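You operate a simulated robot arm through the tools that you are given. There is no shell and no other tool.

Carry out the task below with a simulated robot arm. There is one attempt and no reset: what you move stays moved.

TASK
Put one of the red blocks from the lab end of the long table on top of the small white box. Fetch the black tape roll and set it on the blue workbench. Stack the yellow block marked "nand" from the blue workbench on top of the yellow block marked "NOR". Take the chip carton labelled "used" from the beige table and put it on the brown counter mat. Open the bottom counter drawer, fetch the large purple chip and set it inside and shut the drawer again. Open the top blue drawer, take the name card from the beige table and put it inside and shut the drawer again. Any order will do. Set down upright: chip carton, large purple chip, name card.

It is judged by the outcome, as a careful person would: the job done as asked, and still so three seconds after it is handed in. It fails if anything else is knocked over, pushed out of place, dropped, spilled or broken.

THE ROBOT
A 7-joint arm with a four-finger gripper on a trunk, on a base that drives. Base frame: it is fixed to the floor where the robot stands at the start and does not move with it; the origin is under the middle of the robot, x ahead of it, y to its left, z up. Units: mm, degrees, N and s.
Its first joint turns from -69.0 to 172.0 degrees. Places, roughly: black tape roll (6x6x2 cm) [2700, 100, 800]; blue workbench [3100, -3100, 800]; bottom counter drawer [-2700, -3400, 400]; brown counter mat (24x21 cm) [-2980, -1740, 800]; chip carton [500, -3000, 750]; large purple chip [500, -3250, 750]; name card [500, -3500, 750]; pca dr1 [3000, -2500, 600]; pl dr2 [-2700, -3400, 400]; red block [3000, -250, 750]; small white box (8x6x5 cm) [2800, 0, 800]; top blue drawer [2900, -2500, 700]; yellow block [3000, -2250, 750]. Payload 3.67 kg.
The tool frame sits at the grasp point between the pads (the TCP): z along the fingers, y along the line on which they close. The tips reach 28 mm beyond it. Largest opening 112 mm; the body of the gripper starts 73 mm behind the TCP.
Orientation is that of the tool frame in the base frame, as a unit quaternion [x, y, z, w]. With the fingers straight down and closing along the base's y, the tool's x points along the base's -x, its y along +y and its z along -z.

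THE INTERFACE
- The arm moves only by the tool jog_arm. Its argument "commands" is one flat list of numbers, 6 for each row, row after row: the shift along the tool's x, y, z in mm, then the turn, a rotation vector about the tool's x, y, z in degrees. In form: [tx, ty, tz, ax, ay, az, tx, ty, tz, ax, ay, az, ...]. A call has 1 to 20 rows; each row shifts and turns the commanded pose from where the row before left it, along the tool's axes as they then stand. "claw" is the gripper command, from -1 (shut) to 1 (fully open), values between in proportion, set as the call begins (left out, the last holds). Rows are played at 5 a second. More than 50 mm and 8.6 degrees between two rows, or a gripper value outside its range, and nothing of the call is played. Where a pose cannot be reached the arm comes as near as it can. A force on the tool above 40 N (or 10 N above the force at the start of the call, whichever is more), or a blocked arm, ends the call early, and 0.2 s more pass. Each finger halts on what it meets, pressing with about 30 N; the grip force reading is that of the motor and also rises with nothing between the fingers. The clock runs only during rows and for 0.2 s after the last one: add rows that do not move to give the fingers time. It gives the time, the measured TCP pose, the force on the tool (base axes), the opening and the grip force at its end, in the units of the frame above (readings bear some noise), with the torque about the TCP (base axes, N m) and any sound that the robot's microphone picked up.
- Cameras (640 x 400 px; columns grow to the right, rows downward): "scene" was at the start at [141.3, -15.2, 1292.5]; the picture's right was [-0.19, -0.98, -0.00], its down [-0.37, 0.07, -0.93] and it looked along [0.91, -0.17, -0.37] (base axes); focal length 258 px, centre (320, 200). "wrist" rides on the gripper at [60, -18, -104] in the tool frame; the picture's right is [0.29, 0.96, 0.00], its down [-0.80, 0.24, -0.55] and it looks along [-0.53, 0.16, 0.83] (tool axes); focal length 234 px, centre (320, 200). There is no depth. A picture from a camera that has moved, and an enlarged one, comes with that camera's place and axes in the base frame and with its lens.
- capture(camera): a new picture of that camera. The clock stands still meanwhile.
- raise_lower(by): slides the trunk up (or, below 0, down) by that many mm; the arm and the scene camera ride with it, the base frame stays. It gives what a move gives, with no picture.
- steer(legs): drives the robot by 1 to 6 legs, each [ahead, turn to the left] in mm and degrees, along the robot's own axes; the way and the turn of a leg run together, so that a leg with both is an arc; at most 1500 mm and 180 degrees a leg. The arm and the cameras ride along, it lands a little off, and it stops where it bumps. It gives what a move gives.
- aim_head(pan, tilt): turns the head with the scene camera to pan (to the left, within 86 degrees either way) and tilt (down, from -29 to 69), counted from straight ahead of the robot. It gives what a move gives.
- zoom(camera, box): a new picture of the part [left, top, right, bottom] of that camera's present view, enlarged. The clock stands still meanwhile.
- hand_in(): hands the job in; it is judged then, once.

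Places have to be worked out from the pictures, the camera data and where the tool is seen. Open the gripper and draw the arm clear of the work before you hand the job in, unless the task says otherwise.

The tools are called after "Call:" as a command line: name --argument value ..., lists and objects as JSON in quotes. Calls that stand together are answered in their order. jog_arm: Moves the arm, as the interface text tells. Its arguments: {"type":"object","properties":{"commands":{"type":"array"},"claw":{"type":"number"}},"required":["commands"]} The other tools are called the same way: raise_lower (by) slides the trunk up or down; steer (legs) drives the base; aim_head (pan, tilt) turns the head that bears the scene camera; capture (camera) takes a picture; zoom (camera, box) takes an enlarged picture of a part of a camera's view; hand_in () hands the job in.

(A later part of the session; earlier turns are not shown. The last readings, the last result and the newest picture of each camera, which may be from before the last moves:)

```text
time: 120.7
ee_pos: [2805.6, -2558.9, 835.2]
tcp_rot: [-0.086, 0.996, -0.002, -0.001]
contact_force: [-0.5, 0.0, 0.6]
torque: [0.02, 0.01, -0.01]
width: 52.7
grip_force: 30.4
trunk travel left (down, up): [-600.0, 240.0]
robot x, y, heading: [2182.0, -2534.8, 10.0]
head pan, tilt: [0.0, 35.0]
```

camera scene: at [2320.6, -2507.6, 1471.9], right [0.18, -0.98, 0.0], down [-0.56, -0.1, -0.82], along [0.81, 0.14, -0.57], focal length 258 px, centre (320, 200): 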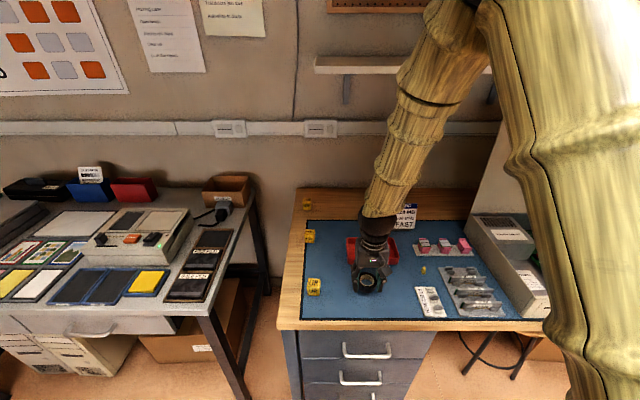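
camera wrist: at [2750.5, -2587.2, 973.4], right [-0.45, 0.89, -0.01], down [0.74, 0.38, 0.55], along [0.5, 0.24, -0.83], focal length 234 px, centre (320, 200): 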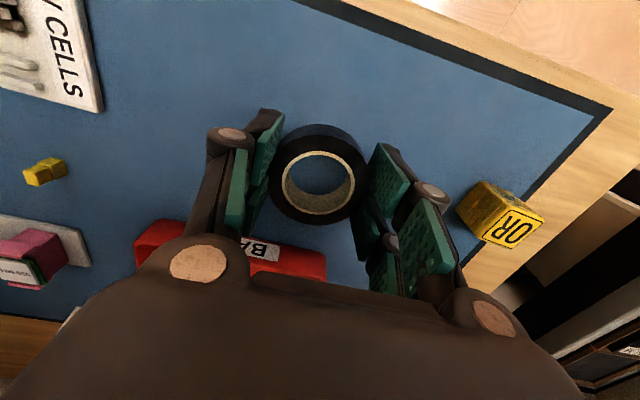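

Not yet touching; further small steps down.

Call:
jog_arm --commands '[0, 0, 2, 0, 0, 0, 0, 0, 0, 0, 0, 0]'

Call:
jog_arm --commands '[0, 0, 2, 0, 0, 0, 0, 0, 0, 0, 0, 0]'

Call:
jog_arm --commands '[0, 0, 2, 0, 0, 0, 0, 0, 0, 0, 0, 0]'

Call:
jog_arm --commands '[0, 0, 2, 0, 0, 0, 0, 0, 0, 0, 0, 0]'

Call:
capture --camera "wrist"

```text
time: 121.2
ee_pos: [2808.2, -2558.6, 833.1]
tcp_rot: [-0.086, 0.996, -0.003, -0.001]
contact_force: [-0.3, 0.2, -1.3]
torque: [0.0, 0.0, 0.01]
width: 53.0
grip_force: 29.8
trunk travel left (down, up): [-600.0, 240.0]
robot x, y, heading: [2182.6, -2538.7, 10.3]
head pan, tilt: [0.0, 35.0]
```

```text
time: 121.8
ee_pos: [2806.0, -2559.1, 831.0]
tcp_rot: [-0.087, 0.996, -0.002, 0.0]
contact_force: [-0.5, 0.5, 0.4]
torque: [0.0, 0.02, -0.01]
width: 53.1
grip_force: 29.8
trunk travel left (down, up): [-600.0, 240.0]
robot x, y, heading: [2186.7, -2531.3, 10.0]
head pan, tilt: [0.0, 35.0]
```

```text
time: 122.5
ee_pos: [2806.1, -2559.6, 830.8]
tcp_rot: [-0.086, 0.996, -0.003, -0.001]
contact_force: [-0.2, -0.2, -1.3]
torque: [-0.01, 0.04, -0.01]
width: 52.9
grip_force: 29.8
trunk travel left (down, up): [-600.0, 240.0]
robot x, y, heading: [2185.3, -2535.6, 10.2]
head pan, tilt: [0.0, 35.0]
```

```text
time: 123.0
ee_pos: [2806.4, -2559.5, 828.5]
tcp_rot: [-0.086, 0.996, -0.003, 0.001]
contact_force: [-1.3, 0.9, 11.2]
torque: [0.26, -0.07, 0.04]
width: 52.6
grip_force: 30.0
trunk travel left (down, up): [-600.0, 240.0]
robot x, y, heading: [2182.1, -2534.3, 10.0]
head pan, tilt: [0.0, 35.0]
```

```text
taken
camera wrist: at [2750.5, -2587.2, 932.2], right [-0.45, 0.89, -0.01], down [0.74, 0.38, 0.55], along [0.5, 0.24, -0.83], focal length 234 px, centre (320, 200)
```

wrist: 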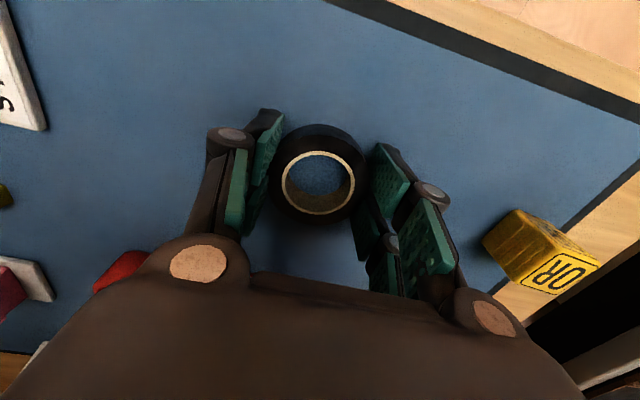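

Contact at TCP z≈829. I open and lift off.

Call:
jog_arm --commands '[0, 0, -0.5, 0, 0, 0, 0, 0, 0, 0, 0, 0]' --claw 0.35

Call:
jog_arm --commands '[0, 0, -10, 0, 0, 0, 0, 0, -30, 0, 0, 0, 0, 0, -40, 0, 0, 0, 0, 0, -40, 0, 0, 0, 0, 0, -40, 0, 0, 0, 0, 0, -40, 0, 0, 0, 0, 0, 0, 0, 0, 0]'

Call:
capture --camera "wrist"

Call:
capture --camera "scene"

```text
time: 123.7
ee_pos: [2807.3, -2559.0, 827.0]
tcp_rot: [-0.086, 0.996, -0.002, 0.0]
contact_force: [0.9, -0.2, -0.2]
torque: [-0.03, 0.03, 0.0]
width: 75.6
grip_force: 0.0
trunk travel left (down, up): [-600.0, 240.0]
robot x, y, heading: [2182.7, -2534.7, 10.4]
head pan, tilt: [0.0, 35.0]
```

```text
time: 125.2
ee_pos: [2805.8, -2557.1, 1028.9]
tcp_rot: [-0.086, 0.996, -0.003, -0.001]
contact_force: [0.4, -0.1, -0.1]
torque: [0.03, 0.04, 0.03]
width: 75.8
grip_force: 0.1
trunk travel left (down, up): [-600.0, 240.0]
robot x, y, heading: [2186.4, -2531.9, 10.3]
head pan, tilt: [0.0, 35.0]
```

```text
taken
camera wrist: at [2751.2, -2585.9, 1132.9], right [-0.45, 0.89, 0.0], down [0.75, 0.38, 0.55], along [0.49, 0.24, -0.83], focal length 234 px, centre (320, 200)
```

wrist: 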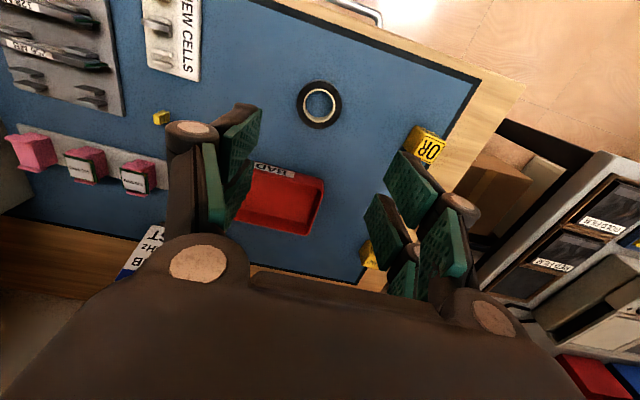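

```text
taken
camera scene: at [2322.3, -2507.2, 1471.6], right [0.18, -0.98, 0.0], down [-0.57, -0.1, -0.82], along [0.81, 0.14, -0.57], focal length 258 px, centre (320, 200)
```

scene: 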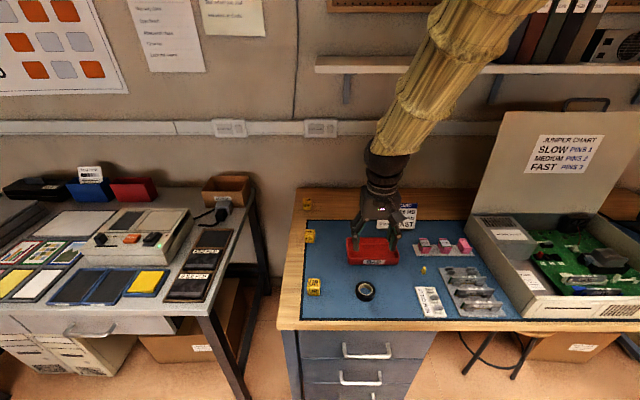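

The tape roll stands on the blue mat. Next, NAND is near (3020,-2349) and NOR near (3218,-2296), which needs a closer robot; I look down to see how much room the base has.

Call:
aim_head --pan 30 --tilt 69

Call:
capture --camera "scene"

Call:
aim_head --pan 15 --tilt 35

Call:
zoom --camera "scene" --box '[320, 150, 480, 250]'

```text
time: 126.2
ee_pos: [2805.7, -2557.9, 1029.4]
tcp_rot: [-0.087, 0.996, -0.003, -0.001]
contact_force: [0.5, 0.0, 0.0]
torque: [0.0, -0.04, 0.03]
width: 75.6
grip_force: 0.0
trunk travel left (down, up): [-600.0, 240.0]
robot x, y, heading: [2182.6, -2534.4, 10.4]
head pan, tilt: [30.0, 68.8]
```

```text
taken
camera scene: at [2277.2, -2486.9, 1428.1], right [0.64, -0.76, 0.0], down [-0.71, -0.6, -0.36], along [0.28, 0.23, -0.93], focal length 258 px, centre (320, 200)
```

scene: 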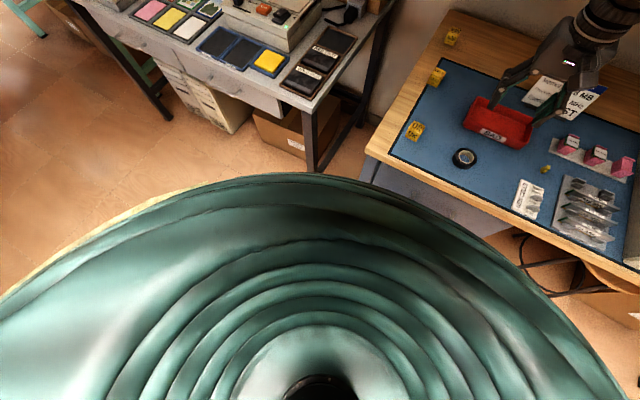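

```text
time: 127.2
ee_pos: [2804.6, -2557.7, 1029.1]
tcp_rot: [-0.087, 0.996, -0.003, -0.001]
contact_force: [-0.7, 0.3, 0.0]
torque: [0.0, -0.01, 0.01]
width: 75.8
grip_force: 0.0
trunk travel left (down, up): [-600.0, 240.0]
robot x, y, heading: [2187.9, -2531.6, 10.2]
head pan, tilt: [15.0, 35.0]
```

```text
4.00 times, centred on (400, 200) of scene
camera zoom: at [2314.2, -2485.5, 1471.7], right [0.43, -0.9, 0.0], down [-0.52, -0.24, -0.82], along [0.74, 0.35, -0.57], focal length 1032 px, centre (0, 200)
```

zoom: 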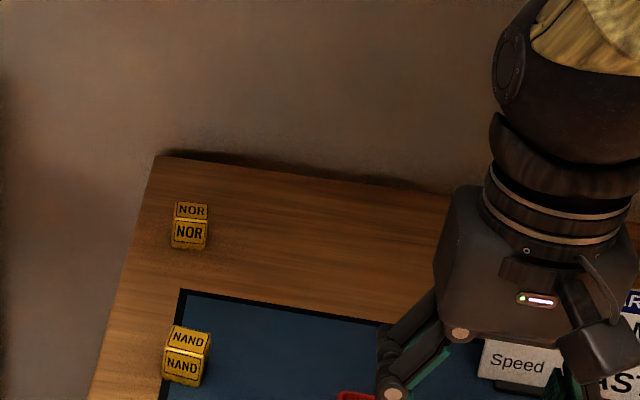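

NOR refines to about (3212,-2287), NAND (3018,-2342). I raise the tool a little and shift the robot to about (2262,-2451), keeping ~400 mm from the bench edge.

Call:
jog_arm --commands '[0, 0, -40, 0, 0, 0, 0, 0, -40, 0, 0, 0]'

Call:
steer --legs '[[0, 37], [112, 0], [0, -37]]'

Call:
capture --camera "scene"

Call:
capture --camera "wrist"

```text
time: 127.8
ee_pos: [2805.4, -2556.7, 1109.5]
tcp_rot: [-0.086, 0.996, -0.003, 0.0]
contact_force: [-0.2, -0.4, -0.2]
torque: [0.02, -0.01, -0.02]
width: 75.8
grip_force: 0.0
trunk travel left (down, up): [-600.0, 240.0]
robot x, y, heading: [2188.0, -2534.5, 10.3]
head pan, tilt: [15.0, 35.0]
```

```text
time: 132.5
ee_pos: [2883.1, -2479.8, 1109.1]
tcp_rot: [-0.082, 0.997, -0.003, 0.0]
contact_force: [0.6, -0.8, -0.1]
torque: [0.04, -0.01, 0.0]
width: 75.6
grip_force: 0.1
trunk travel left (down, up): [-600.0, 240.0]
robot x, y, heading: [2260.3, -2453.1, 10.0]
head pan, tilt: [15.0, 35.0]
```

```text
taken
camera scene: at [2391.8, -2404.9, 1471.8], right [0.42, -0.91, 0.0], down [-0.52, -0.24, -0.82], along [0.74, 0.34, -0.57], focal length 258 px, centre (320, 200)
```

scene: 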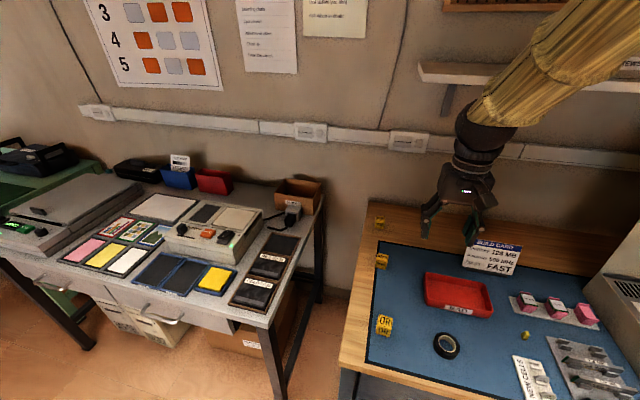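

```text
taken
camera wrist: at [2827.4, -2508.1, 1212.4], right [-0.44, 0.9, 0.0], down [0.75, 0.37, 0.55], along [0.5, 0.24, -0.83], focal length 234 px, centre (320, 200)
```

wrist: 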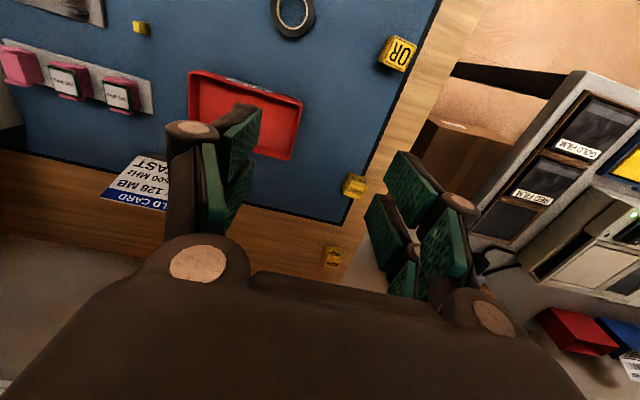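

No bump. I move over NAND at about (3018,-2342) and lower to z≈960.

Call:
jog_arm --commands '[-39, 28.5, 0, 0, 0, 0, -39, 28.5, 0, 0, 0, 0, -39, 28.5, 0, 0, 0, 0, -39, 28.5, 0, 0, 0, 0, 0, 0, 45, 0, 0, 0, 0, 0, 45, 0, 0, 0, 0, 0, 45, 0, 0, 0, 0, 0, 0, 0, 0, 0]'

Call:
capture --camera "wrist"

Call:
zoom --camera "wrist" --box '[240, 60, 400, 160]'

Call:
capture --camera "scene"

```text
time: 134.3
ee_pos: [3018.0, -2342.0, 973.0]
tcp_rot: [-0.082, 0.997, -0.003, 0.0]
contact_force: [-0.3, 0.3, 0.9]
torque: [0.0, -0.02, -0.03]
width: 75.5
grip_force: 0.1
trunk travel left (down, up): [-600.0, 240.0]
robot x, y, heading: [2260.9, -2448.4, 9.5]
head pan, tilt: [15.0, 35.0]
```

```text
taken
camera wrist: at [2962.3, -2370.7, 1075.2], right [-0.44, 0.9, -0.01], down [0.75, 0.37, 0.55], along [0.5, 0.24, -0.83], focal length 234 px, centre (320, 200)
```

wrist: 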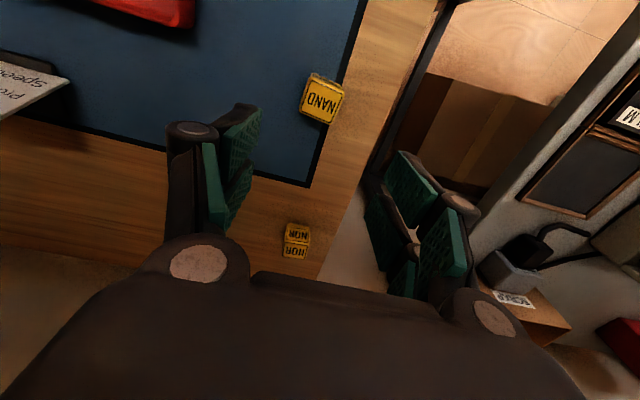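

```text
4.00 times, centred on (320, 110) of wrist
camera zoom: at [2962.3, -2370.7, 1075.2], right [-0.44, 0.9, -0.01], down [0.75, 0.37, 0.55], along [0.5, 0.24, -0.83], focal length 937 px, centre (320, 560)
```

zoom: 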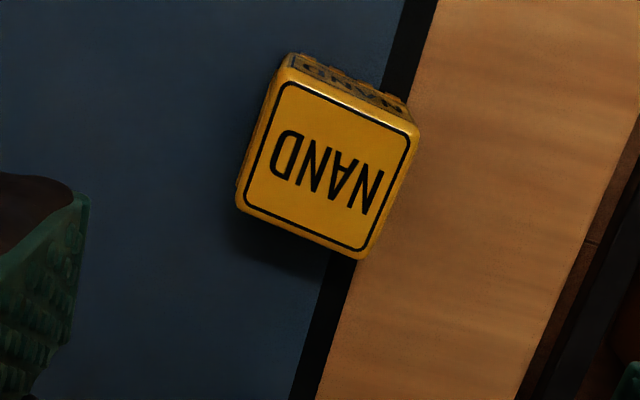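

```text
taken
camera scene: at [2391.0, -2404.4, 1471.9], right [0.42, -0.91, 0.0], down [-0.52, -0.24, -0.82], along [0.74, 0.34, -0.57], focal length 258 px, centre (320, 200)
```

scene: 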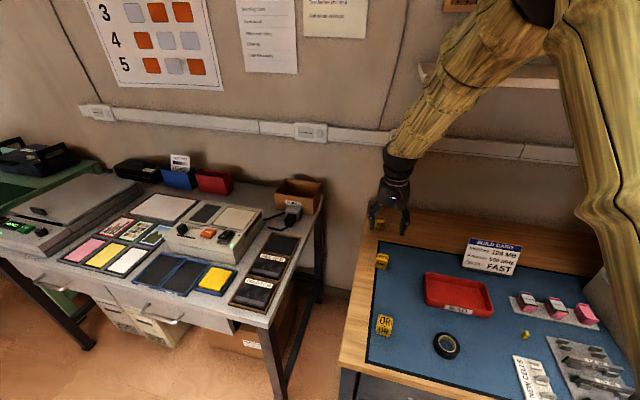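

NAND: centre ≈(3005,-2349), turned ≈5.5°, ~35 mm. I align and go down to z≈860 with a 70 mm opening.

Call:
jog_arm --commands '[14, -5.2, 0, 0, 0, 0, 0, 0, 30, 0, 0, 3.9, 0, 0, 40, 0, 0, 0, 0, 0, 40, 0, 0, 0, 0, 0, 0, 0, 0, 0]' --claw 0.2

Call:
capture --camera "wrist"

```text
time: 135.5
ee_pos: [3004.5, -2351.4, 862.8]
tcp_rot: [-0.048, 0.999, -0.003, 0.0]
contact_force: [0.3, -0.1, 0.2]
torque: [0.02, 0.0, -0.03]
width: 67.2
grip_force: 0.0
trunk travel left (down, up): [-600.0, 240.0]
robot x, y, heading: [2262.7, -2454.0, 9.8]
head pan, tilt: [15.0, 35.0]
```

```text
taken
camera wrist: at [2947.8, -2375.6, 967.0], right [-0.38, 0.93, -0.01], down [0.77, 0.32, 0.55], along [0.51, 0.2, -0.83], focal length 234 px, centre (320, 200)
```

wrist: 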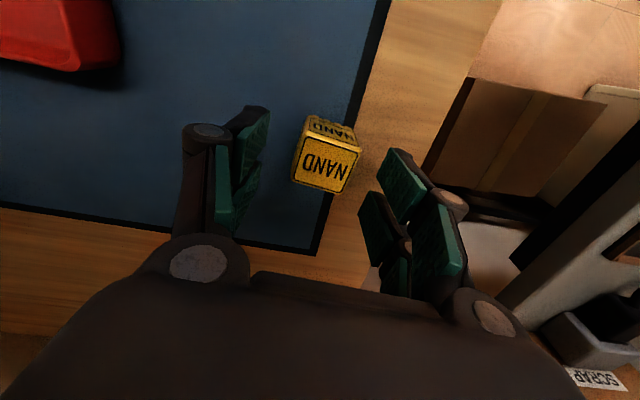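

Well aligned. I descend to ≈830.5, grip and check.

Call:
jog_arm --commands '[0, 3, 20, 0, 0, 0, 0, 0, 12, 0, 0, 0, 0, 0, 0, 0, 0, 0]'

Call:
jog_arm --commands '[0, 0, 0, 0, 0, 0, 0, 0, 0, 0, 0, 0, 0, 0, 0, 0, 0, 0, 0, 0, 0, 0, 0, 0]' --claw -1

```text
time: 136.3
ee_pos: [3005.8, -2348.9, 831.4]
tcp_rot: [-0.049, 0.999, -0.003, -0.001]
contact_force: [-0.2, -0.4, -0.5]
torque: [0.0, 0.0, -0.01]
width: 67.1
grip_force: 0.0
trunk travel left (down, up): [-600.0, 240.0]
robot x, y, heading: [2263.0, -2450.6, 9.7]
head pan, tilt: [15.0, 35.0]
```

```text
time: 137.3
ee_pos: [3006.0, -2347.0, 830.4]
tcp_rot: [-0.048, 0.999, -0.002, 0.0]
contact_force: [0.3, 0.1, 0.0]
torque: [-0.03, -0.03, 0.0]
width: 35.1
grip_force: 30.8
trunk travel left (down, up): [-600.0, 240.0]
robot x, y, heading: [2263.1, -2452.2, 9.4]
head pan, tilt: [15.0, 35.0]
```

Gripped. I lift gently to z≈935 and move forward toward NOR for a view.

Call:
jog_arm --commands '[0, 0, -3, 0, 0, 0, 0, 0, -6, 0, 0, 0, 0, 0, -10, 0, 0, 0, 0, 0, -15, 0, 0, 0, 0, 0, -20, 0, 0, 0, 0, 0, -25, 0, 0, 0, 0, 0, -25, 0, 0, 0, -20, 5, 0, 0, 0, 0, -30, 8, 0, 0, 0, 0, -30, 8, 0, 0, 0, 0, -20, 5, 0, 0, 0, 0, 0, 0, 0, 0, 0, 0]'

Call:
capture --camera "wrist"

Call:
capture --camera "scene"

```text
time: 139.9
ee_pos: [3101.2, -2311.6, 932.7]
tcp_rot: [-0.048, 0.999, -0.003, 0.0]
contact_force: [-0.4, 0.0, 0.0]
torque: [0.0, 0.01, -0.01]
width: 35.3
grip_force: 30.4
trunk travel left (down, up): [-600.0, 240.0]
robot x, y, heading: [2263.1, -2452.1, 9.7]
head pan, tilt: [15.0, 35.0]
```

```text
taken
camera wrist: at [3043.7, -2335.6, 1037.7], right [-0.38, 0.93, -0.01], down [0.77, 0.32, 0.55], along [0.51, 0.2, -0.83], focal length 234 px, centre (320, 200)
```

wrist: 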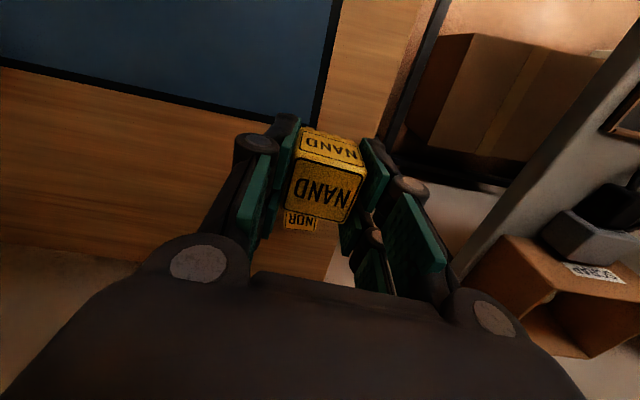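

```text
taken
camera scene: at [2391.8, -2404.5, 1471.8], right [0.42, -0.91, 0.0], down [-0.52, -0.24, -0.82], along [0.74, 0.34, -0.57], focal length 258 px, centre (320, 200)
```

scene: 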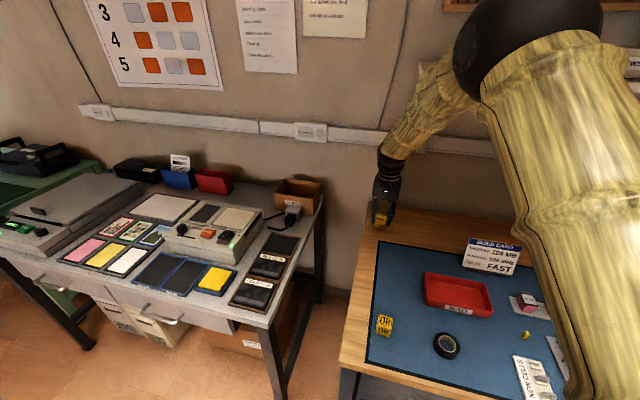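

NOR's top is at about (3207,-2294). I raise to z≈1040 and move above it so the camera sees it past the held block.

Call:
jog_arm --commands '[0, 0, -30, 0, 0, 0, 0, 0, -40, 0, 0, 0, 0, 0, -35, 0, 0, 0, -36, 3, 0, 0, 0, 0, -36, 3, 0, 0, 0, 0, -36, 4, 0, 0, 0, 0, 0, 0, 0, 0, 0, 0]'

Call:
capture --camera "wrist"

Call:
zoom --camera "wrist" --box '[264, 70, 360, 130]'

Call:
zoom --camera "scene" --box '[340, 180, 420, 230]'

```text
time: 141.5
ee_pos: [3206.3, -2290.8, 1041.8]
tcp_rot: [-0.049, 0.999, -0.002, 0.0]
contact_force: [-0.2, -0.1, 0.3]
torque: [0.02, -0.07, 0.0]
width: 35.2
grip_force: 30.1
trunk travel left (down, up): [-600.0, 240.0]
robot x, y, heading: [2259.4, -2452.2, 9.7]
head pan, tilt: [15.0, 35.0]
```

```text
taken
camera wrist: at [3149.5, -2313.9, 1144.7], right [-0.38, 0.93, -0.01], down [0.77, 0.32, 0.55], along [0.51, 0.2, -0.83], focal length 234 px, centre (320, 200)
```

wrist: 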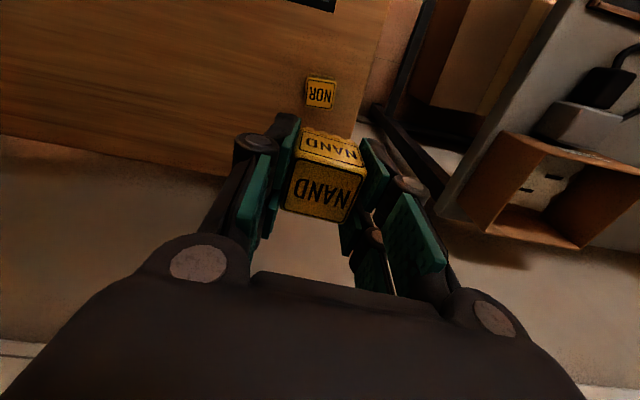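

```text
6.67 times, centred on (312, 100) of wrist
camera zoom: at [3149.5, -2313.9, 1144.7], right [-0.38, 0.93, -0.01], down [0.77, 0.32, 0.55], along [0.51, 0.2, -0.83], focal length 1561 px, centre (373, 867)
```

zoom: 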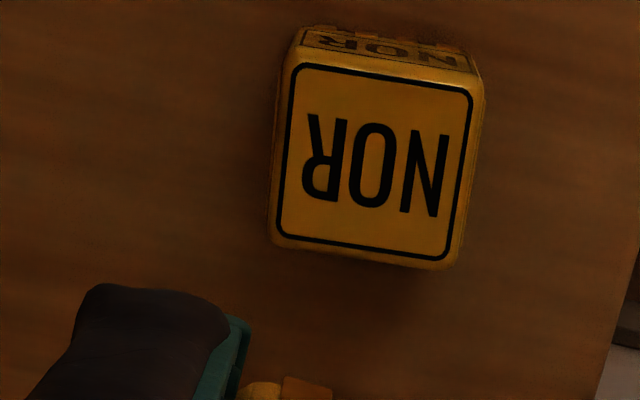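

```text
8.00 times, centred on (380, 205) of scene
camera zoom: at [2390.1, -2404.6, 1472.0], right [0.42, -0.91, 0.0], down [-0.52, -0.24, -0.82], along [0.74, 0.34, -0.57], focal length 2063 px, centre (-160, 160)
```

zoom: 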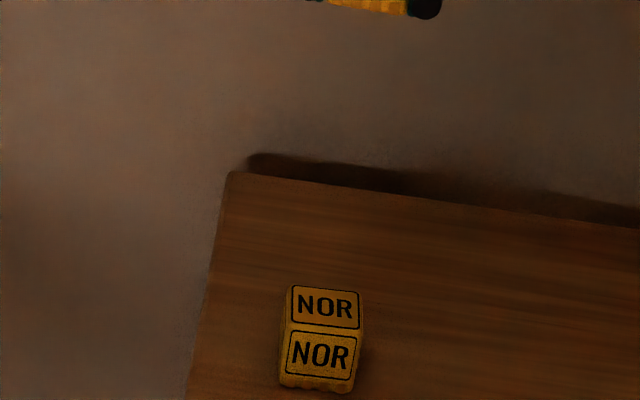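

NOR: centre ≈(3196,-2294), turned ≈15°. I adjust position and yaw and lower to about z=885 for a comparison view.

Call:
jog_arm --commands '[10.6, -2.2, 0, 0, 0, 0, 0, 0, 0, 0, 0, -5, 0, 0, 30, 0, 0, -4.5, 0, 0, 40, 0, 0, 0, 0, 0, 40, 0, 0, 0, 0, 0, 30, 0, 0, 0, 0, 0, 15, 0, 0, 0, 0, 0, 0, 0, 0, 0]'

Call:
capture --camera "wrist"

Call:
zoom --camera "scene" --box '[350, 190, 430, 240]'

```text
time: 143.3
ee_pos: [3198.5, -2295.6, 883.9]
tcp_rot: [-0.13, 0.991, -0.002, -0.001]
contact_force: [-0.3, -0.3, -1.2]
torque: [-0.03, 0.0, 0.02]
width: 35.2
grip_force: 30.3
trunk travel left (down, up): [-600.0, 240.0]
robot x, y, heading: [2262.8, -2451.1, 9.9]
head pan, tilt: [15.0, 35.0]
```

```text
taken
camera wrist: at [3145.4, -2328.3, 987.9], right [-0.53, 0.85, 0.0], down [0.71, 0.44, 0.55], along [0.47, 0.29, -0.83], focal length 234 px, centre (320, 200)
```

wrist: 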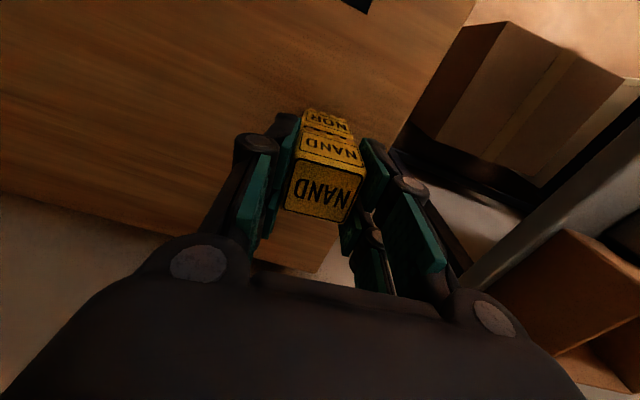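

```text
8.00 times, centred on (390, 215) of scene
camera zoom: at [2391.9, -2404.5, 1471.8], right [0.42, -0.91, 0.0], down [-0.52, -0.24, -0.82], along [0.74, 0.34, -0.57], focal length 2063 px, centre (-240, 80)
```

zoom: 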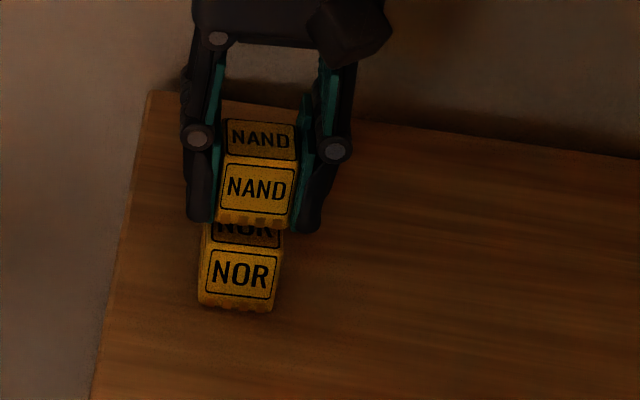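

I zoom the wrist view to compare both blocks' faces.

Call:
zoom --camera "wrist" --box '[264, 90, 392, 170]'

```text
5.00 times, centred on (328, 130) of wrist
camera zoom: at [3145.4, -2328.3, 987.9], right [-0.53, 0.85, 0.0], down [0.71, 0.44, 0.55], along [0.47, 0.29, -0.83], focal length 1171 px, centre (280, 550)
```

zoom: 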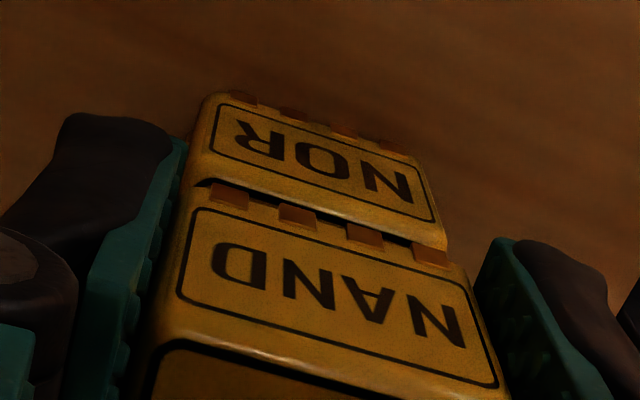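

NAND needs about (+4.5,+3) mm. I correct and lower to near contact.

Call:
jog_arm --commands '[-5.1, 1.7, 0, 0, 0, 0, 0, 0, 10, 0, 0, 0, 0, 0, 0, 0, 0, 0]'

Call:
zoom --camera "wrist" --box '[264, 90, 392, 170]'

Call:
zoom --camera "scene" --box '[350, 190, 430, 240]'

```text
time: 144.1
ee_pos: [3202.0, -2292.6, 874.1]
tcp_rot: [-0.131, 0.991, -0.003, 0.0]
contact_force: [-0.9, -0.3, -0.4]
torque: [0.03, -0.03, 0.02]
width: 35.1
grip_force: 30.0
trunk travel left (down, up): [-600.0, 240.0]
robot x, y, heading: [2264.6, -2449.6, 9.8]
head pan, tilt: [15.0, 35.0]
```

```text
5.00 times, centred on (328, 130) of wrist
camera zoom: at [3150.1, -2325.2, 978.0], right [-0.53, 0.85, 0.0], down [0.71, 0.44, 0.55], along [0.47, 0.29, -0.83], focal length 1171 px, centre (280, 550)
```

zoom: 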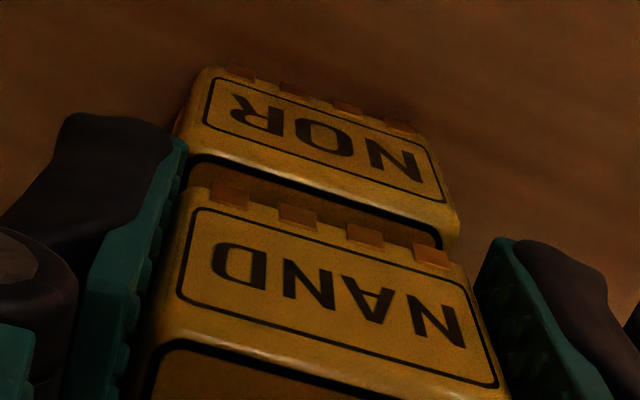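

```text
8.00 times, centred on (390, 215) of scene
camera zoom: at [2391.8, -2404.4, 1471.8], right [0.42, -0.91, 0.0], down [-0.52, -0.24, -0.82], along [0.74, 0.34, -0.57], focal length 2063 px, centre (-240, 80)
```

zoom: 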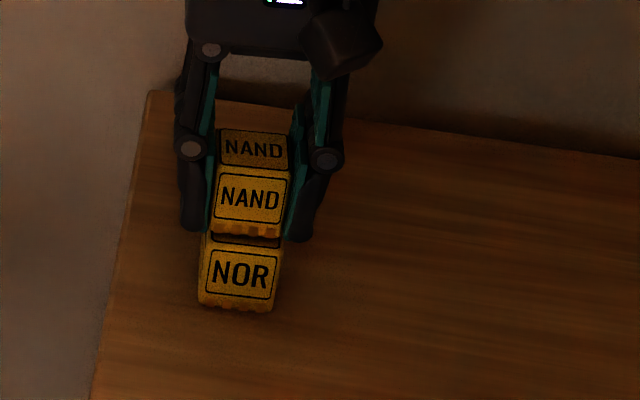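

Aligned within 1–2 mm in both views. I lower in small steps to contact.

Call:
jog_arm --commands '[0, 0, 5, 0, 0, 0, 0, 0, 0, 0, 0, 0]'

Call:
jog_arm --commands '[0, 0, 1.5, 0, 0, 0, 0, 0, 0, 0, 0, 0]'

Call:
jog_arm --commands '[0, 0, 1.5, 0, 0, 0, 0, 0, 0, 0, 0, 0]'

Call:
jog_arm --commands '[0, 0, 1, 0, 0, 0, 0, 0, 0, 0, 0, 0]'

```text
time: 144.7
ee_pos: [3203.4, -2291.5, 871.0]
tcp_rot: [-0.131, 0.991, -0.002, 0.001]
contact_force: [0.0, 0.1, 5.9]
torque: [0.02, -0.03, 0.05]
width: 34.9
grip_force: 29.7
trunk travel left (down, up): [-600.0, 240.0]
robot x, y, heading: [2260.7, -2450.1, 9.8]
head pan, tilt: [15.0, 35.0]
```

```text
time: 145.3
ee_pos: [3202.0, -2293.2, 869.9]
tcp_rot: [-0.13, 0.991, -0.002, 0.0]
contact_force: [3.8, 1.7, 17.2]
torque: [-0.02, 0.02, -0.01]
width: 35.5
grip_force: 29.3
trunk travel left (down, up): [-600.0, 240.0]
robot x, y, heading: [2266.9, -2451.5, 9.9]
head pan, tilt: [15.0, 35.0]
```

```text
time: 145.9
ee_pos: [3201.2, -2293.4, 868.9]
tcp_rot: [-0.13, 0.991, -0.002, 0.001]
contact_force: [3.5, 1.5, 24.9]
torque: [0.02, 0.01, 0.0]
width: 35.7
grip_force: 30.3
trunk travel left (down, up): [-600.0, 240.0]
robot x, y, heading: [2259.2, -2451.8, 9.6]
head pan, tilt: [15.0, 35.0]
```

```text
time: 146.5
ee_pos: [3202.5, -2292.2, 867.3]
tcp_rot: [-0.13, 0.991, -0.002, 0.0]
contact_force: [3.9, 0.6, 26.8]
torque: [-0.07, -0.02, 0.03]
width: 35.5
grip_force: 30.0
trunk travel left (down, up): [-600.0, 240.0]
robot x, y, heading: [2265.9, -2454.5, 9.5]
head pan, tilt: [15.0, 35.0]
```

Contact reached. I check the stack, relieve the force and release.

Call:
jog_arm --commands '[0, 0, -2, 0, 0, 0, 0, 0, 0, 0, 0, 0]'

Call:
zoom --camera "scene" --box '[350, 190, 430, 240]'

Call:
zoom --camera "wrist" --box '[264, 90, 392, 170]'

```text
time: 147.1
ee_pos: [3202.7, -2292.6, 867.7]
tcp_rot: [-0.131, 0.991, -0.003, 0.0]
contact_force: [0.7, -0.6, 15.7]
torque: [0.03, 0.0, -0.01]
width: 35.3
grip_force: 30.2
trunk travel left (down, up): [-600.0, 240.0]
robot x, y, heading: [2261.2, -2452.5, 9.7]
head pan, tilt: [15.0, 35.0]
```

```text
8.00 times, centred on (390, 215) of scene
camera zoom: at [2390.3, -2404.7, 1471.8], right [0.42, -0.91, 0.0], down [-0.52, -0.24, -0.82], along [0.74, 0.34, -0.57], focal length 2063 px, centre (-240, 80)
```

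zoom: 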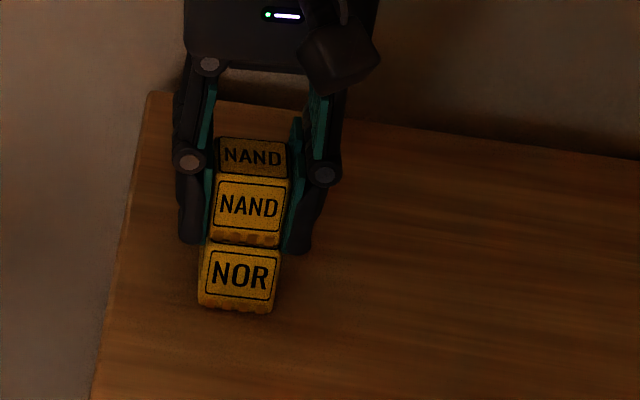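

```text
5.00 times, centred on (328, 130) of wrist
camera zoom: at [3148.9, -2325.7, 971.5], right [-0.53, 0.85, 0.0], down [0.71, 0.44, 0.55], along [0.47, 0.29, -0.83], focal length 1171 px, centre (280, 550)
```

zoom: 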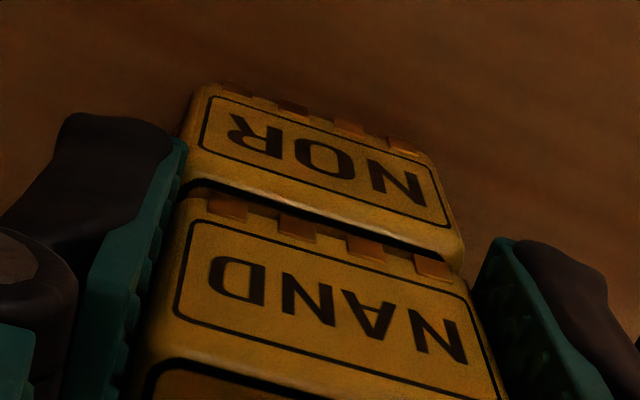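

The stack looks aligned. I release slowly in small opening steps.

Call:
jog_arm --commands '[0, 0, -1, 0, 0, 0, 0, 0, 0, 0, 0, 0]'

Call:
jog_arm --commands '[0, 0, 0, 0, 0, 0, 0, 0, 0, 0, 0, 0]' --claw -0.3

Call:
zoom --camera "scene" --box '[350, 190, 430, 240]'

Call:
jog_arm --commands '[0, 0, 0, 0, 0, 0, 0, 0, 0, 0, 0, 0]' --claw -0.1

Call:
zoom --camera "scene" --box '[350, 190, 430, 240]'

Call:
zoom --camera "wrist" --box '[240, 80, 400, 180]'

```text
time: 147.7
ee_pos: [3202.1, -2293.2, 867.3]
tcp_rot: [-0.13, 0.992, -0.003, -0.001]
contact_force: [-1.5, -1.2, 5.7]
torque: [-0.01, 0.08, 0.03]
width: 35.1
grip_force: 29.8
trunk travel left (down, up): [-600.0, 240.0]
robot x, y, heading: [2262.2, -2455.7, 9.5]
head pan, tilt: [15.0, 35.0]
```

```text
time: 148.3
ee_pos: [3204.3, -2293.7, 868.0]
tcp_rot: [-0.13, 0.991, -0.003, -0.002]
contact_force: [-0.1, 0.6, -0.3]
torque: [0.01, 0.03, 0.0]
width: 39.0
grip_force: 0.0
trunk travel left (down, up): [-600.0, 240.0]
robot x, y, heading: [2265.4, -2452.3, 9.8]
head pan, tilt: [15.0, 35.0]
```

```text
8.00 times, centred on (390, 215) of scene
camera zoom: at [2392.3, -2404.4, 1471.7], right [0.42, -0.91, 0.0], down [-0.52, -0.24, -0.82], along [0.74, 0.34, -0.57], focal length 2063 px, centre (-240, 80)
```

zoom: 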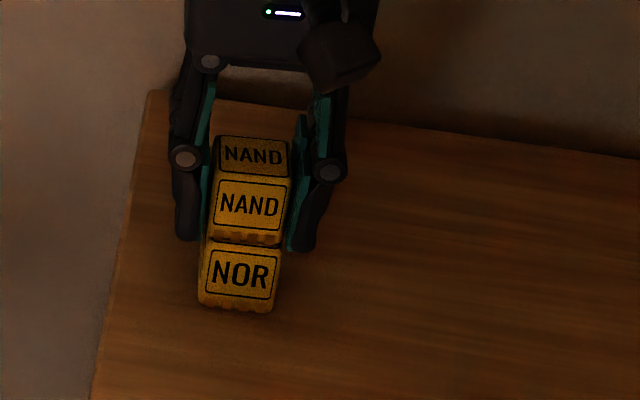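

```text
time: 148.9
ee_pos: [3202.2, -2293.4, 868.8]
tcp_rot: [-0.131, 0.991, -0.002, -0.001]
contact_force: [0.1, 0.2, 0.0]
torque: [0.01, -0.04, -0.01]
width: 50.6
grip_force: 0.0
trunk travel left (down, up): [-600.0, 240.0]
robot x, y, heading: [2262.5, -2454.5, 9.6]
head pan, tilt: [15.0, 35.0]
```

```text
8.00 times, centred on (390, 215) of scene
camera zoom: at [2392.0, -2404.5, 1471.7], right [0.42, -0.91, 0.0], down [-0.52, -0.24, -0.82], along [0.74, 0.34, -0.57], focal length 2063 px, centre (-240, 80)
```

zoom: 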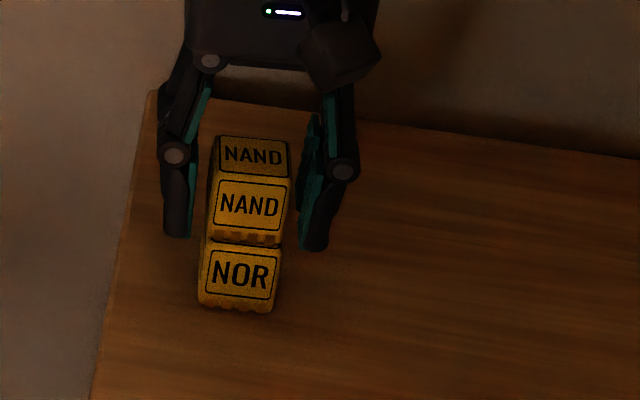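

```text
4.00 times, centred on (320, 130) of wrist
camera zoom: at [3150.3, -2325.6, 972.0], right [-0.53, 0.85, 0.0], down [0.71, 0.44, 0.55], along [0.47, 0.29, -0.83], focal length 937 px, centre (320, 480)
```

zoom: 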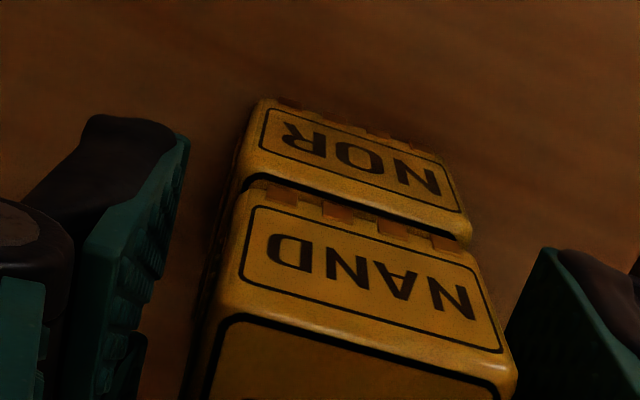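

NAND stands on NOR. I lift straight up, retract, and back the robot off to view the drawer handles.

Call:
jog_arm --commands '[0, 0, -15, 0, 0, 0, 0, 0, -35, 0, 0, 0, 0, 0, -40, 0, 0, 0, 0, 0, -40, 0, 0, 0, 0, 0, -40, 0, 0, 0, 40, 0, -20, 0, 0, 0, 45, 0, 0, 0, 0, 0, 45, 0, 0, 0, 0, 0, 45, 0, 0, 0, 0, 0, 45, 0, 0, 0, 0, 0, 45, 0, 0, 0, 0, 0]'

Call:
steer --legs '[[-350, 0]]'

Call:
aim_head --pan -5 --tilt 38

Call:
capture --camera "scene"

Call:
zoom --camera "scene" --box '[230, 150, 430, 275]'

```text
time: 151.3
ee_pos: [2945.1, -2358.9, 1058.6]
tcp_rot: [-0.131, 0.991, -0.003, 0.0]
contact_force: [-0.9, -1.6, -0.1]
torque: [-0.02, -0.05, 0.02]
width: 50.5
grip_force: 0.0
trunk travel left (down, up): [-600.0, 240.0]
robot x, y, heading: [2265.7, -2454.0, 9.9]
head pan, tilt: [15.0, 35.0]
```

```text
time: 153.6
ee_pos: [2598.0, -2418.9, 1059.5]
tcp_rot: [-0.132, 0.991, -0.003, -0.001]
contact_force: [0.2, 0.3, 0.0]
torque: [0.02, -0.03, 0.01]
width: 50.4
grip_force: 0.0
trunk travel left (down, up): [-600.0, 240.0]
robot x, y, heading: [1915.0, -2511.0, 9.8]
head pan, tilt: [15.0, 35.0]
```

```text
time: 154.4
ee_pos: [2599.5, -2417.7, 1058.8]
tcp_rot: [-0.131, 0.991, -0.003, 0.0]
contact_force: [0.6, 0.3, -0.3]
torque: [-0.02, 0.04, 0.0]
width: 50.4
grip_force: 0.1
trunk travel left (down, up): [-600.0, 240.0]
robot x, y, heading: [1912.8, -2512.7, 9.6]
head pan, tilt: [-5.0, 38.0]
```

```text
taken
camera scene: at [2049.9, -2493.5, 1467.2], right [0.08, -1.0, 0.0], down [-0.61, -0.05, -0.79], along [0.79, 0.07, -0.62], focal length 258 px, centre (320, 200)
```

scene: 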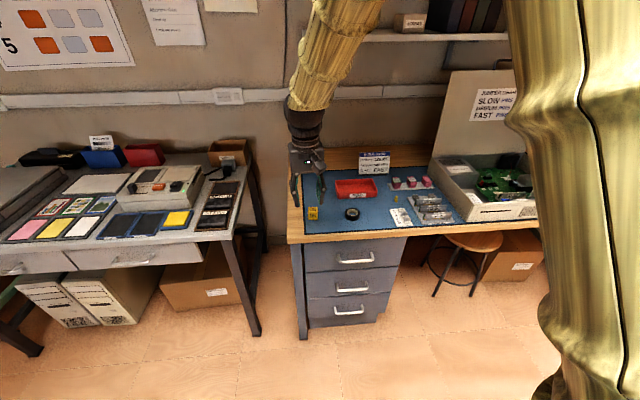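

```text
3.20 times, centred on (330, 212) of scene
camera zoom: at [2049.9, -2493.5, 1467.2], right [0.08, -1.0, 0.0], down [-0.61, -0.05, -0.79], along [0.79, 0.07, -0.62], focal length 825 px, centre (288, 160)
```

zoom: 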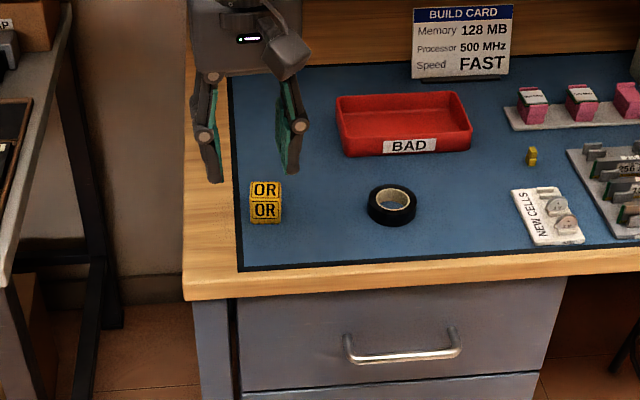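

The top handle is around (2695,-2573,668), bar about 137 mm wide. I bring the tool to (2560,-2560), then tip it to point horizontally at the bench.

Call:
jog_arm --commands '[25, -42, 0, 0, 0, 0, 25, -42, 0, 0, 0, 0, 25, -42, 0, 0, 0, 0, 0, 0, 0, 0, 0, 5, 0, 0, 0, 0, -8.5, 0, 0, 0, 0, 0, -8.5, 0, 0, 0, 0, 0, -8.5, 0, 0, 0, 0, 0, -8.5, 0, 0, 0, 0, 0, -8.5, 0, 0, 0, 0, 0, -8.5, 0, 0, 0, 0, 0, -8.5, 0, 0, 0, 0, 0, -8.5, 0, 0, 0, 0, 0, -8.5, 0, 0, 0, 0, 0, -8.5, 0, 0, 0, 0, 0, -5, 0, 0, 0, 0, 0, 0, 0]'

Call:
capture --camera "wrist"

Call:
capture --camera "scene"

```text
time: 157.8
ee_pos: [2588.2, -2549.5, 1057.4]
tcp_rot: [-0.064, 0.704, 0.06, 0.704]
contact_force: [0.3, 0.0, 0.3]
torque: [-0.01, -0.02, -0.01]
width: 50.2
grip_force: 0.1
out of reach, approached as far as the arm can: row 11, 12, 13
trunk travel left (down, up): [-600.0, 240.0]
robot x, y, heading: [1914.8, -2509.9, 9.9]
head pan, tilt: [-5.0, 38.0]
```

```text
taken
camera wrist: at [2489.9, -2585.7, 998.1], right [-0.17, 0.94, -0.29], down [-0.59, 0.14, 0.8], along [0.79, 0.3, 0.53], focal length 234 px, centre (320, 200)
```

wrist: 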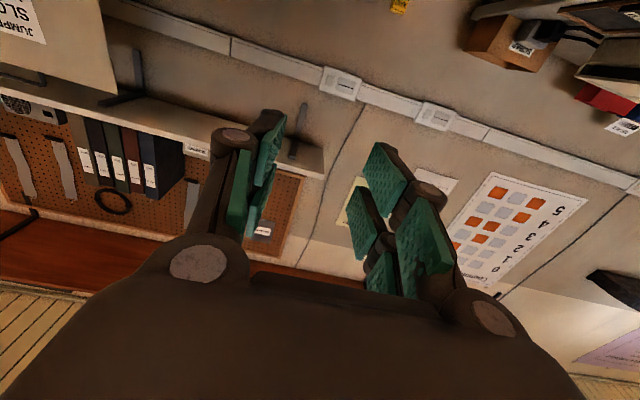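

```text
taken
camera scene: at [2050.0, -2494.7, 1467.2], right [0.08, -1.0, 0.0], down [-0.61, -0.05, -0.79], along [0.79, 0.07, -0.62], focal length 258 px, centre (320, 200)
```

scene: 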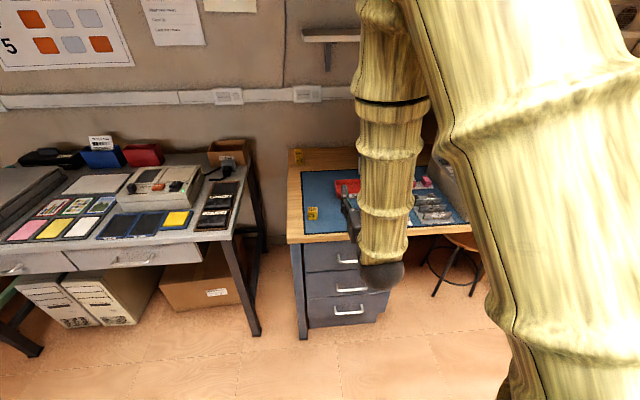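

The tool is horizontal. I roll it 90° so the fingers close vertically on the bar.

Call:
jog_arm --commands '[0, 0, 0, 0, 0, 8.5, 0, 0, 0, 0, 0, 8.5, 0, 0, 0, 0, 0, 8.5, 0, 0, 0, 0, 0, 8.5, 0, 0, 0, 0, 0, 8.5, 0, 0, 0, 0, 0, 8.5, 0, 0, 0, 0, 0, 8.5, 0, 0, 0, 0, 0, 8.5, 0, 0, 0, 0, 0, 8.5, 0, 0, 0, 0, 0, 8.5, 0, 0, 0, 0, 0, 5, 0, 0, 0, 0, 0, 0]'

Call:
capture --camera "wrist"

```text
time: 160.4
ee_pos: [2588.9, -2547.9, 1058.7]
tcp_rot: [0.455, 0.543, 0.54, 0.456]
contact_force: [0.7, -0.3, -0.7]
torque: [0.01, 0.02, 0.01]
width: 50.5
grip_force: 0.0
trunk travel left (down, up): [-600.0, 240.0]
robot x, y, heading: [1916.9, -2512.0, 10.0]
head pan, tilt: [-5.0, 38.0]
```

```text
taken
camera wrist: at [2476.5, -2507.9, 1040.1], right [-0.05, 0.29, 0.96], down [-0.41, -0.88, 0.24], along [0.91, -0.38, 0.16], focal length 234 px, centre (320, 200)
```

wrist: 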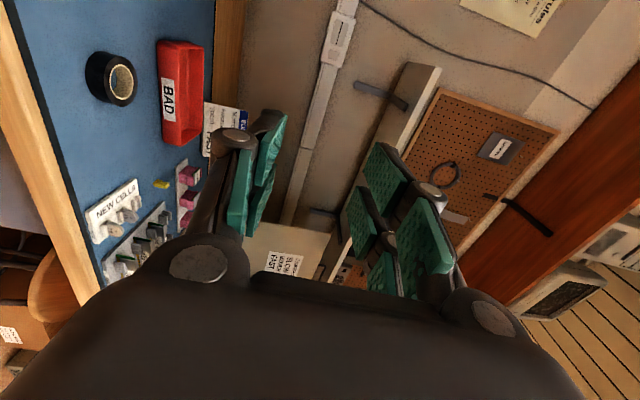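

Orientation is right (pointing heading ≈10°, closing vertically). I lower the trunk by 388 mm to handle height and look.

Call:
raise_lower --by -388

Call:
capture --camera "wrist"

Call:
aim_head --pan -5 --tilt 25

Call:
capture --camera "scene"

```text
time: 164.2
ee_pos: [2588.6, -2547.3, 671.9]
tcp_rot: [0.454, 0.543, 0.54, 0.455]
contact_force: [0.3, 0.4, -0.7]
torque: [-0.03, -0.02, 0.02]
width: 50.4
grip_force: 0.0
trunk travel left (down, up): [-212.0, 628.0]
robot x, y, heading: [1914.6, -2515.1, 9.8]
head pan, tilt: [-5.0, 38.0]
```

```text
taken
camera wrist: at [2476.4, -2507.9, 652.0], right [-0.05, 0.29, 0.96], down [-0.41, -0.88, 0.24], along [0.91, -0.38, 0.16], focal length 234 px, centre (320, 200)
```

wrist: 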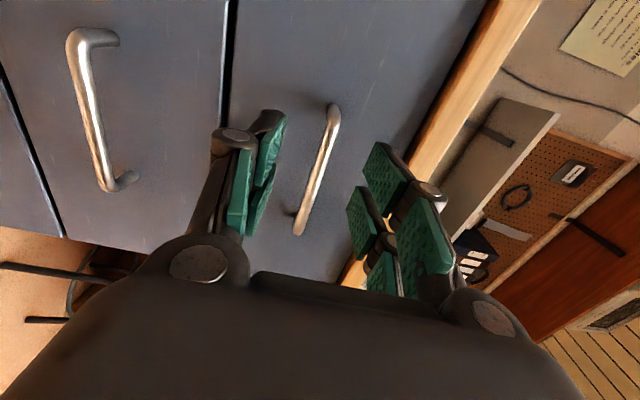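

```text
time: 164.9
ee_pos: [2590.1, -2548.4, 671.2]
tcp_rot: [0.454, 0.543, 0.54, 0.456]
contact_force: [0.5, 0.3, 0.5]
torque: [-0.02, -0.02, 0.0]
width: 50.4
grip_force: 0.0
trunk travel left (down, up): [-212.0, 628.0]
robot x, y, heading: [1913.7, -2510.0, 9.4]
head pan, tilt: [-5.0, 25.0]
```

```text
taken
camera scene: at [2055.8, -2493.3, 1099.5], right [0.08, -1.0, 0.0], down [-0.42, -0.03, -0.91], along [0.9, 0.07, -0.42], focal length 258 px, centre (320, 200)
```

scene: 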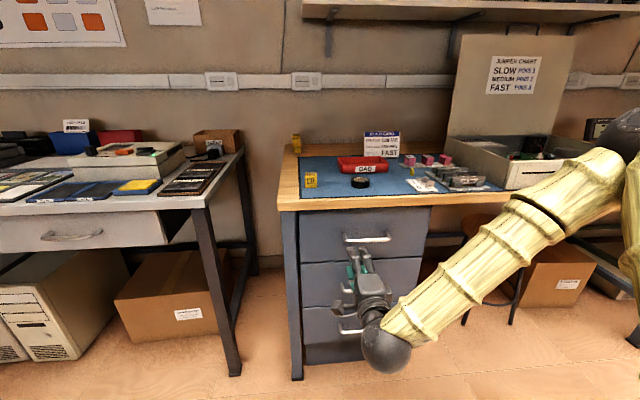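

Solving the wrist view, the bar is ~85–95 mm ahead, ~38 mm to the right and ~6 mm above the tool axis. I align and advance 50 mm, then recheck.

Call:
jog_arm --commands '[-38, 6, 0, 0, 0, 0, 0, 0, 25, 0, 0, 0, 0, 0, 25, 0, 0, 0, 0, 0, 0, 0, 0, 0]'

Call:
capture --camera "wrist"

Call:
zoom --camera "scene" --box '[290, 200, 450, 300]'

```text
time: 165.9
ee_pos: [2647.9, -2574.9, 676.4]
tcp_rot: [0.454, 0.542, 0.541, 0.456]
contact_force: [-0.1, 0.3, -0.1]
torque: [-0.03, 0.01, 0.0]
width: 50.7
grip_force: 0.1
out of reach, approached as far as the arm can: row 1
trunk travel left (down, up): [-212.0, 628.0]
robot x, y, heading: [1918.5, -2514.8, 9.6]
head pan, tilt: [-5.0, 25.0]
```

```text
taken
camera wrist: at [2536.0, -2536.3, 657.6], right [-0.05, 0.29, 0.96], down [-0.41, -0.88, 0.24], along [0.91, -0.38, 0.16], focal length 234 px, centre (320, 200)
```

wrist: 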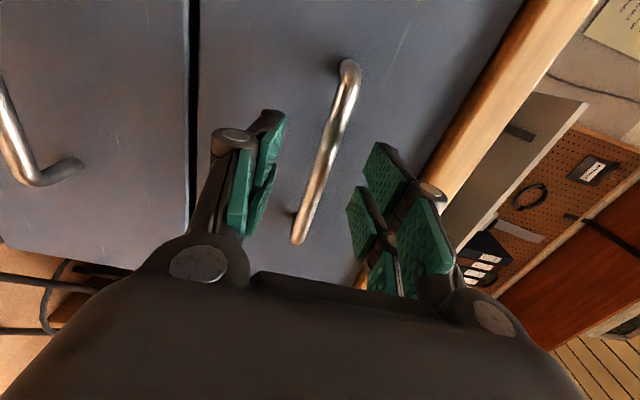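

```text
4.00 times, centred on (370, 250) of scene
camera zoom: at [2055.9, -2493.3, 1099.5], right [0.08, -1.0, 0.0], down [-0.42, -0.03, -0.91], along [0.9, 0.07, -0.42], focal length 1032 px, centre (120, 0)
```

zoom: 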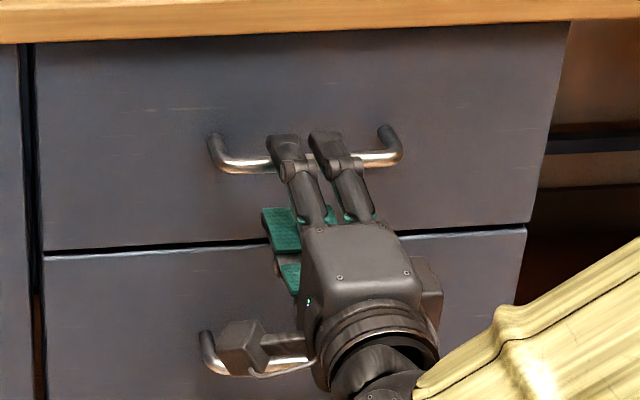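

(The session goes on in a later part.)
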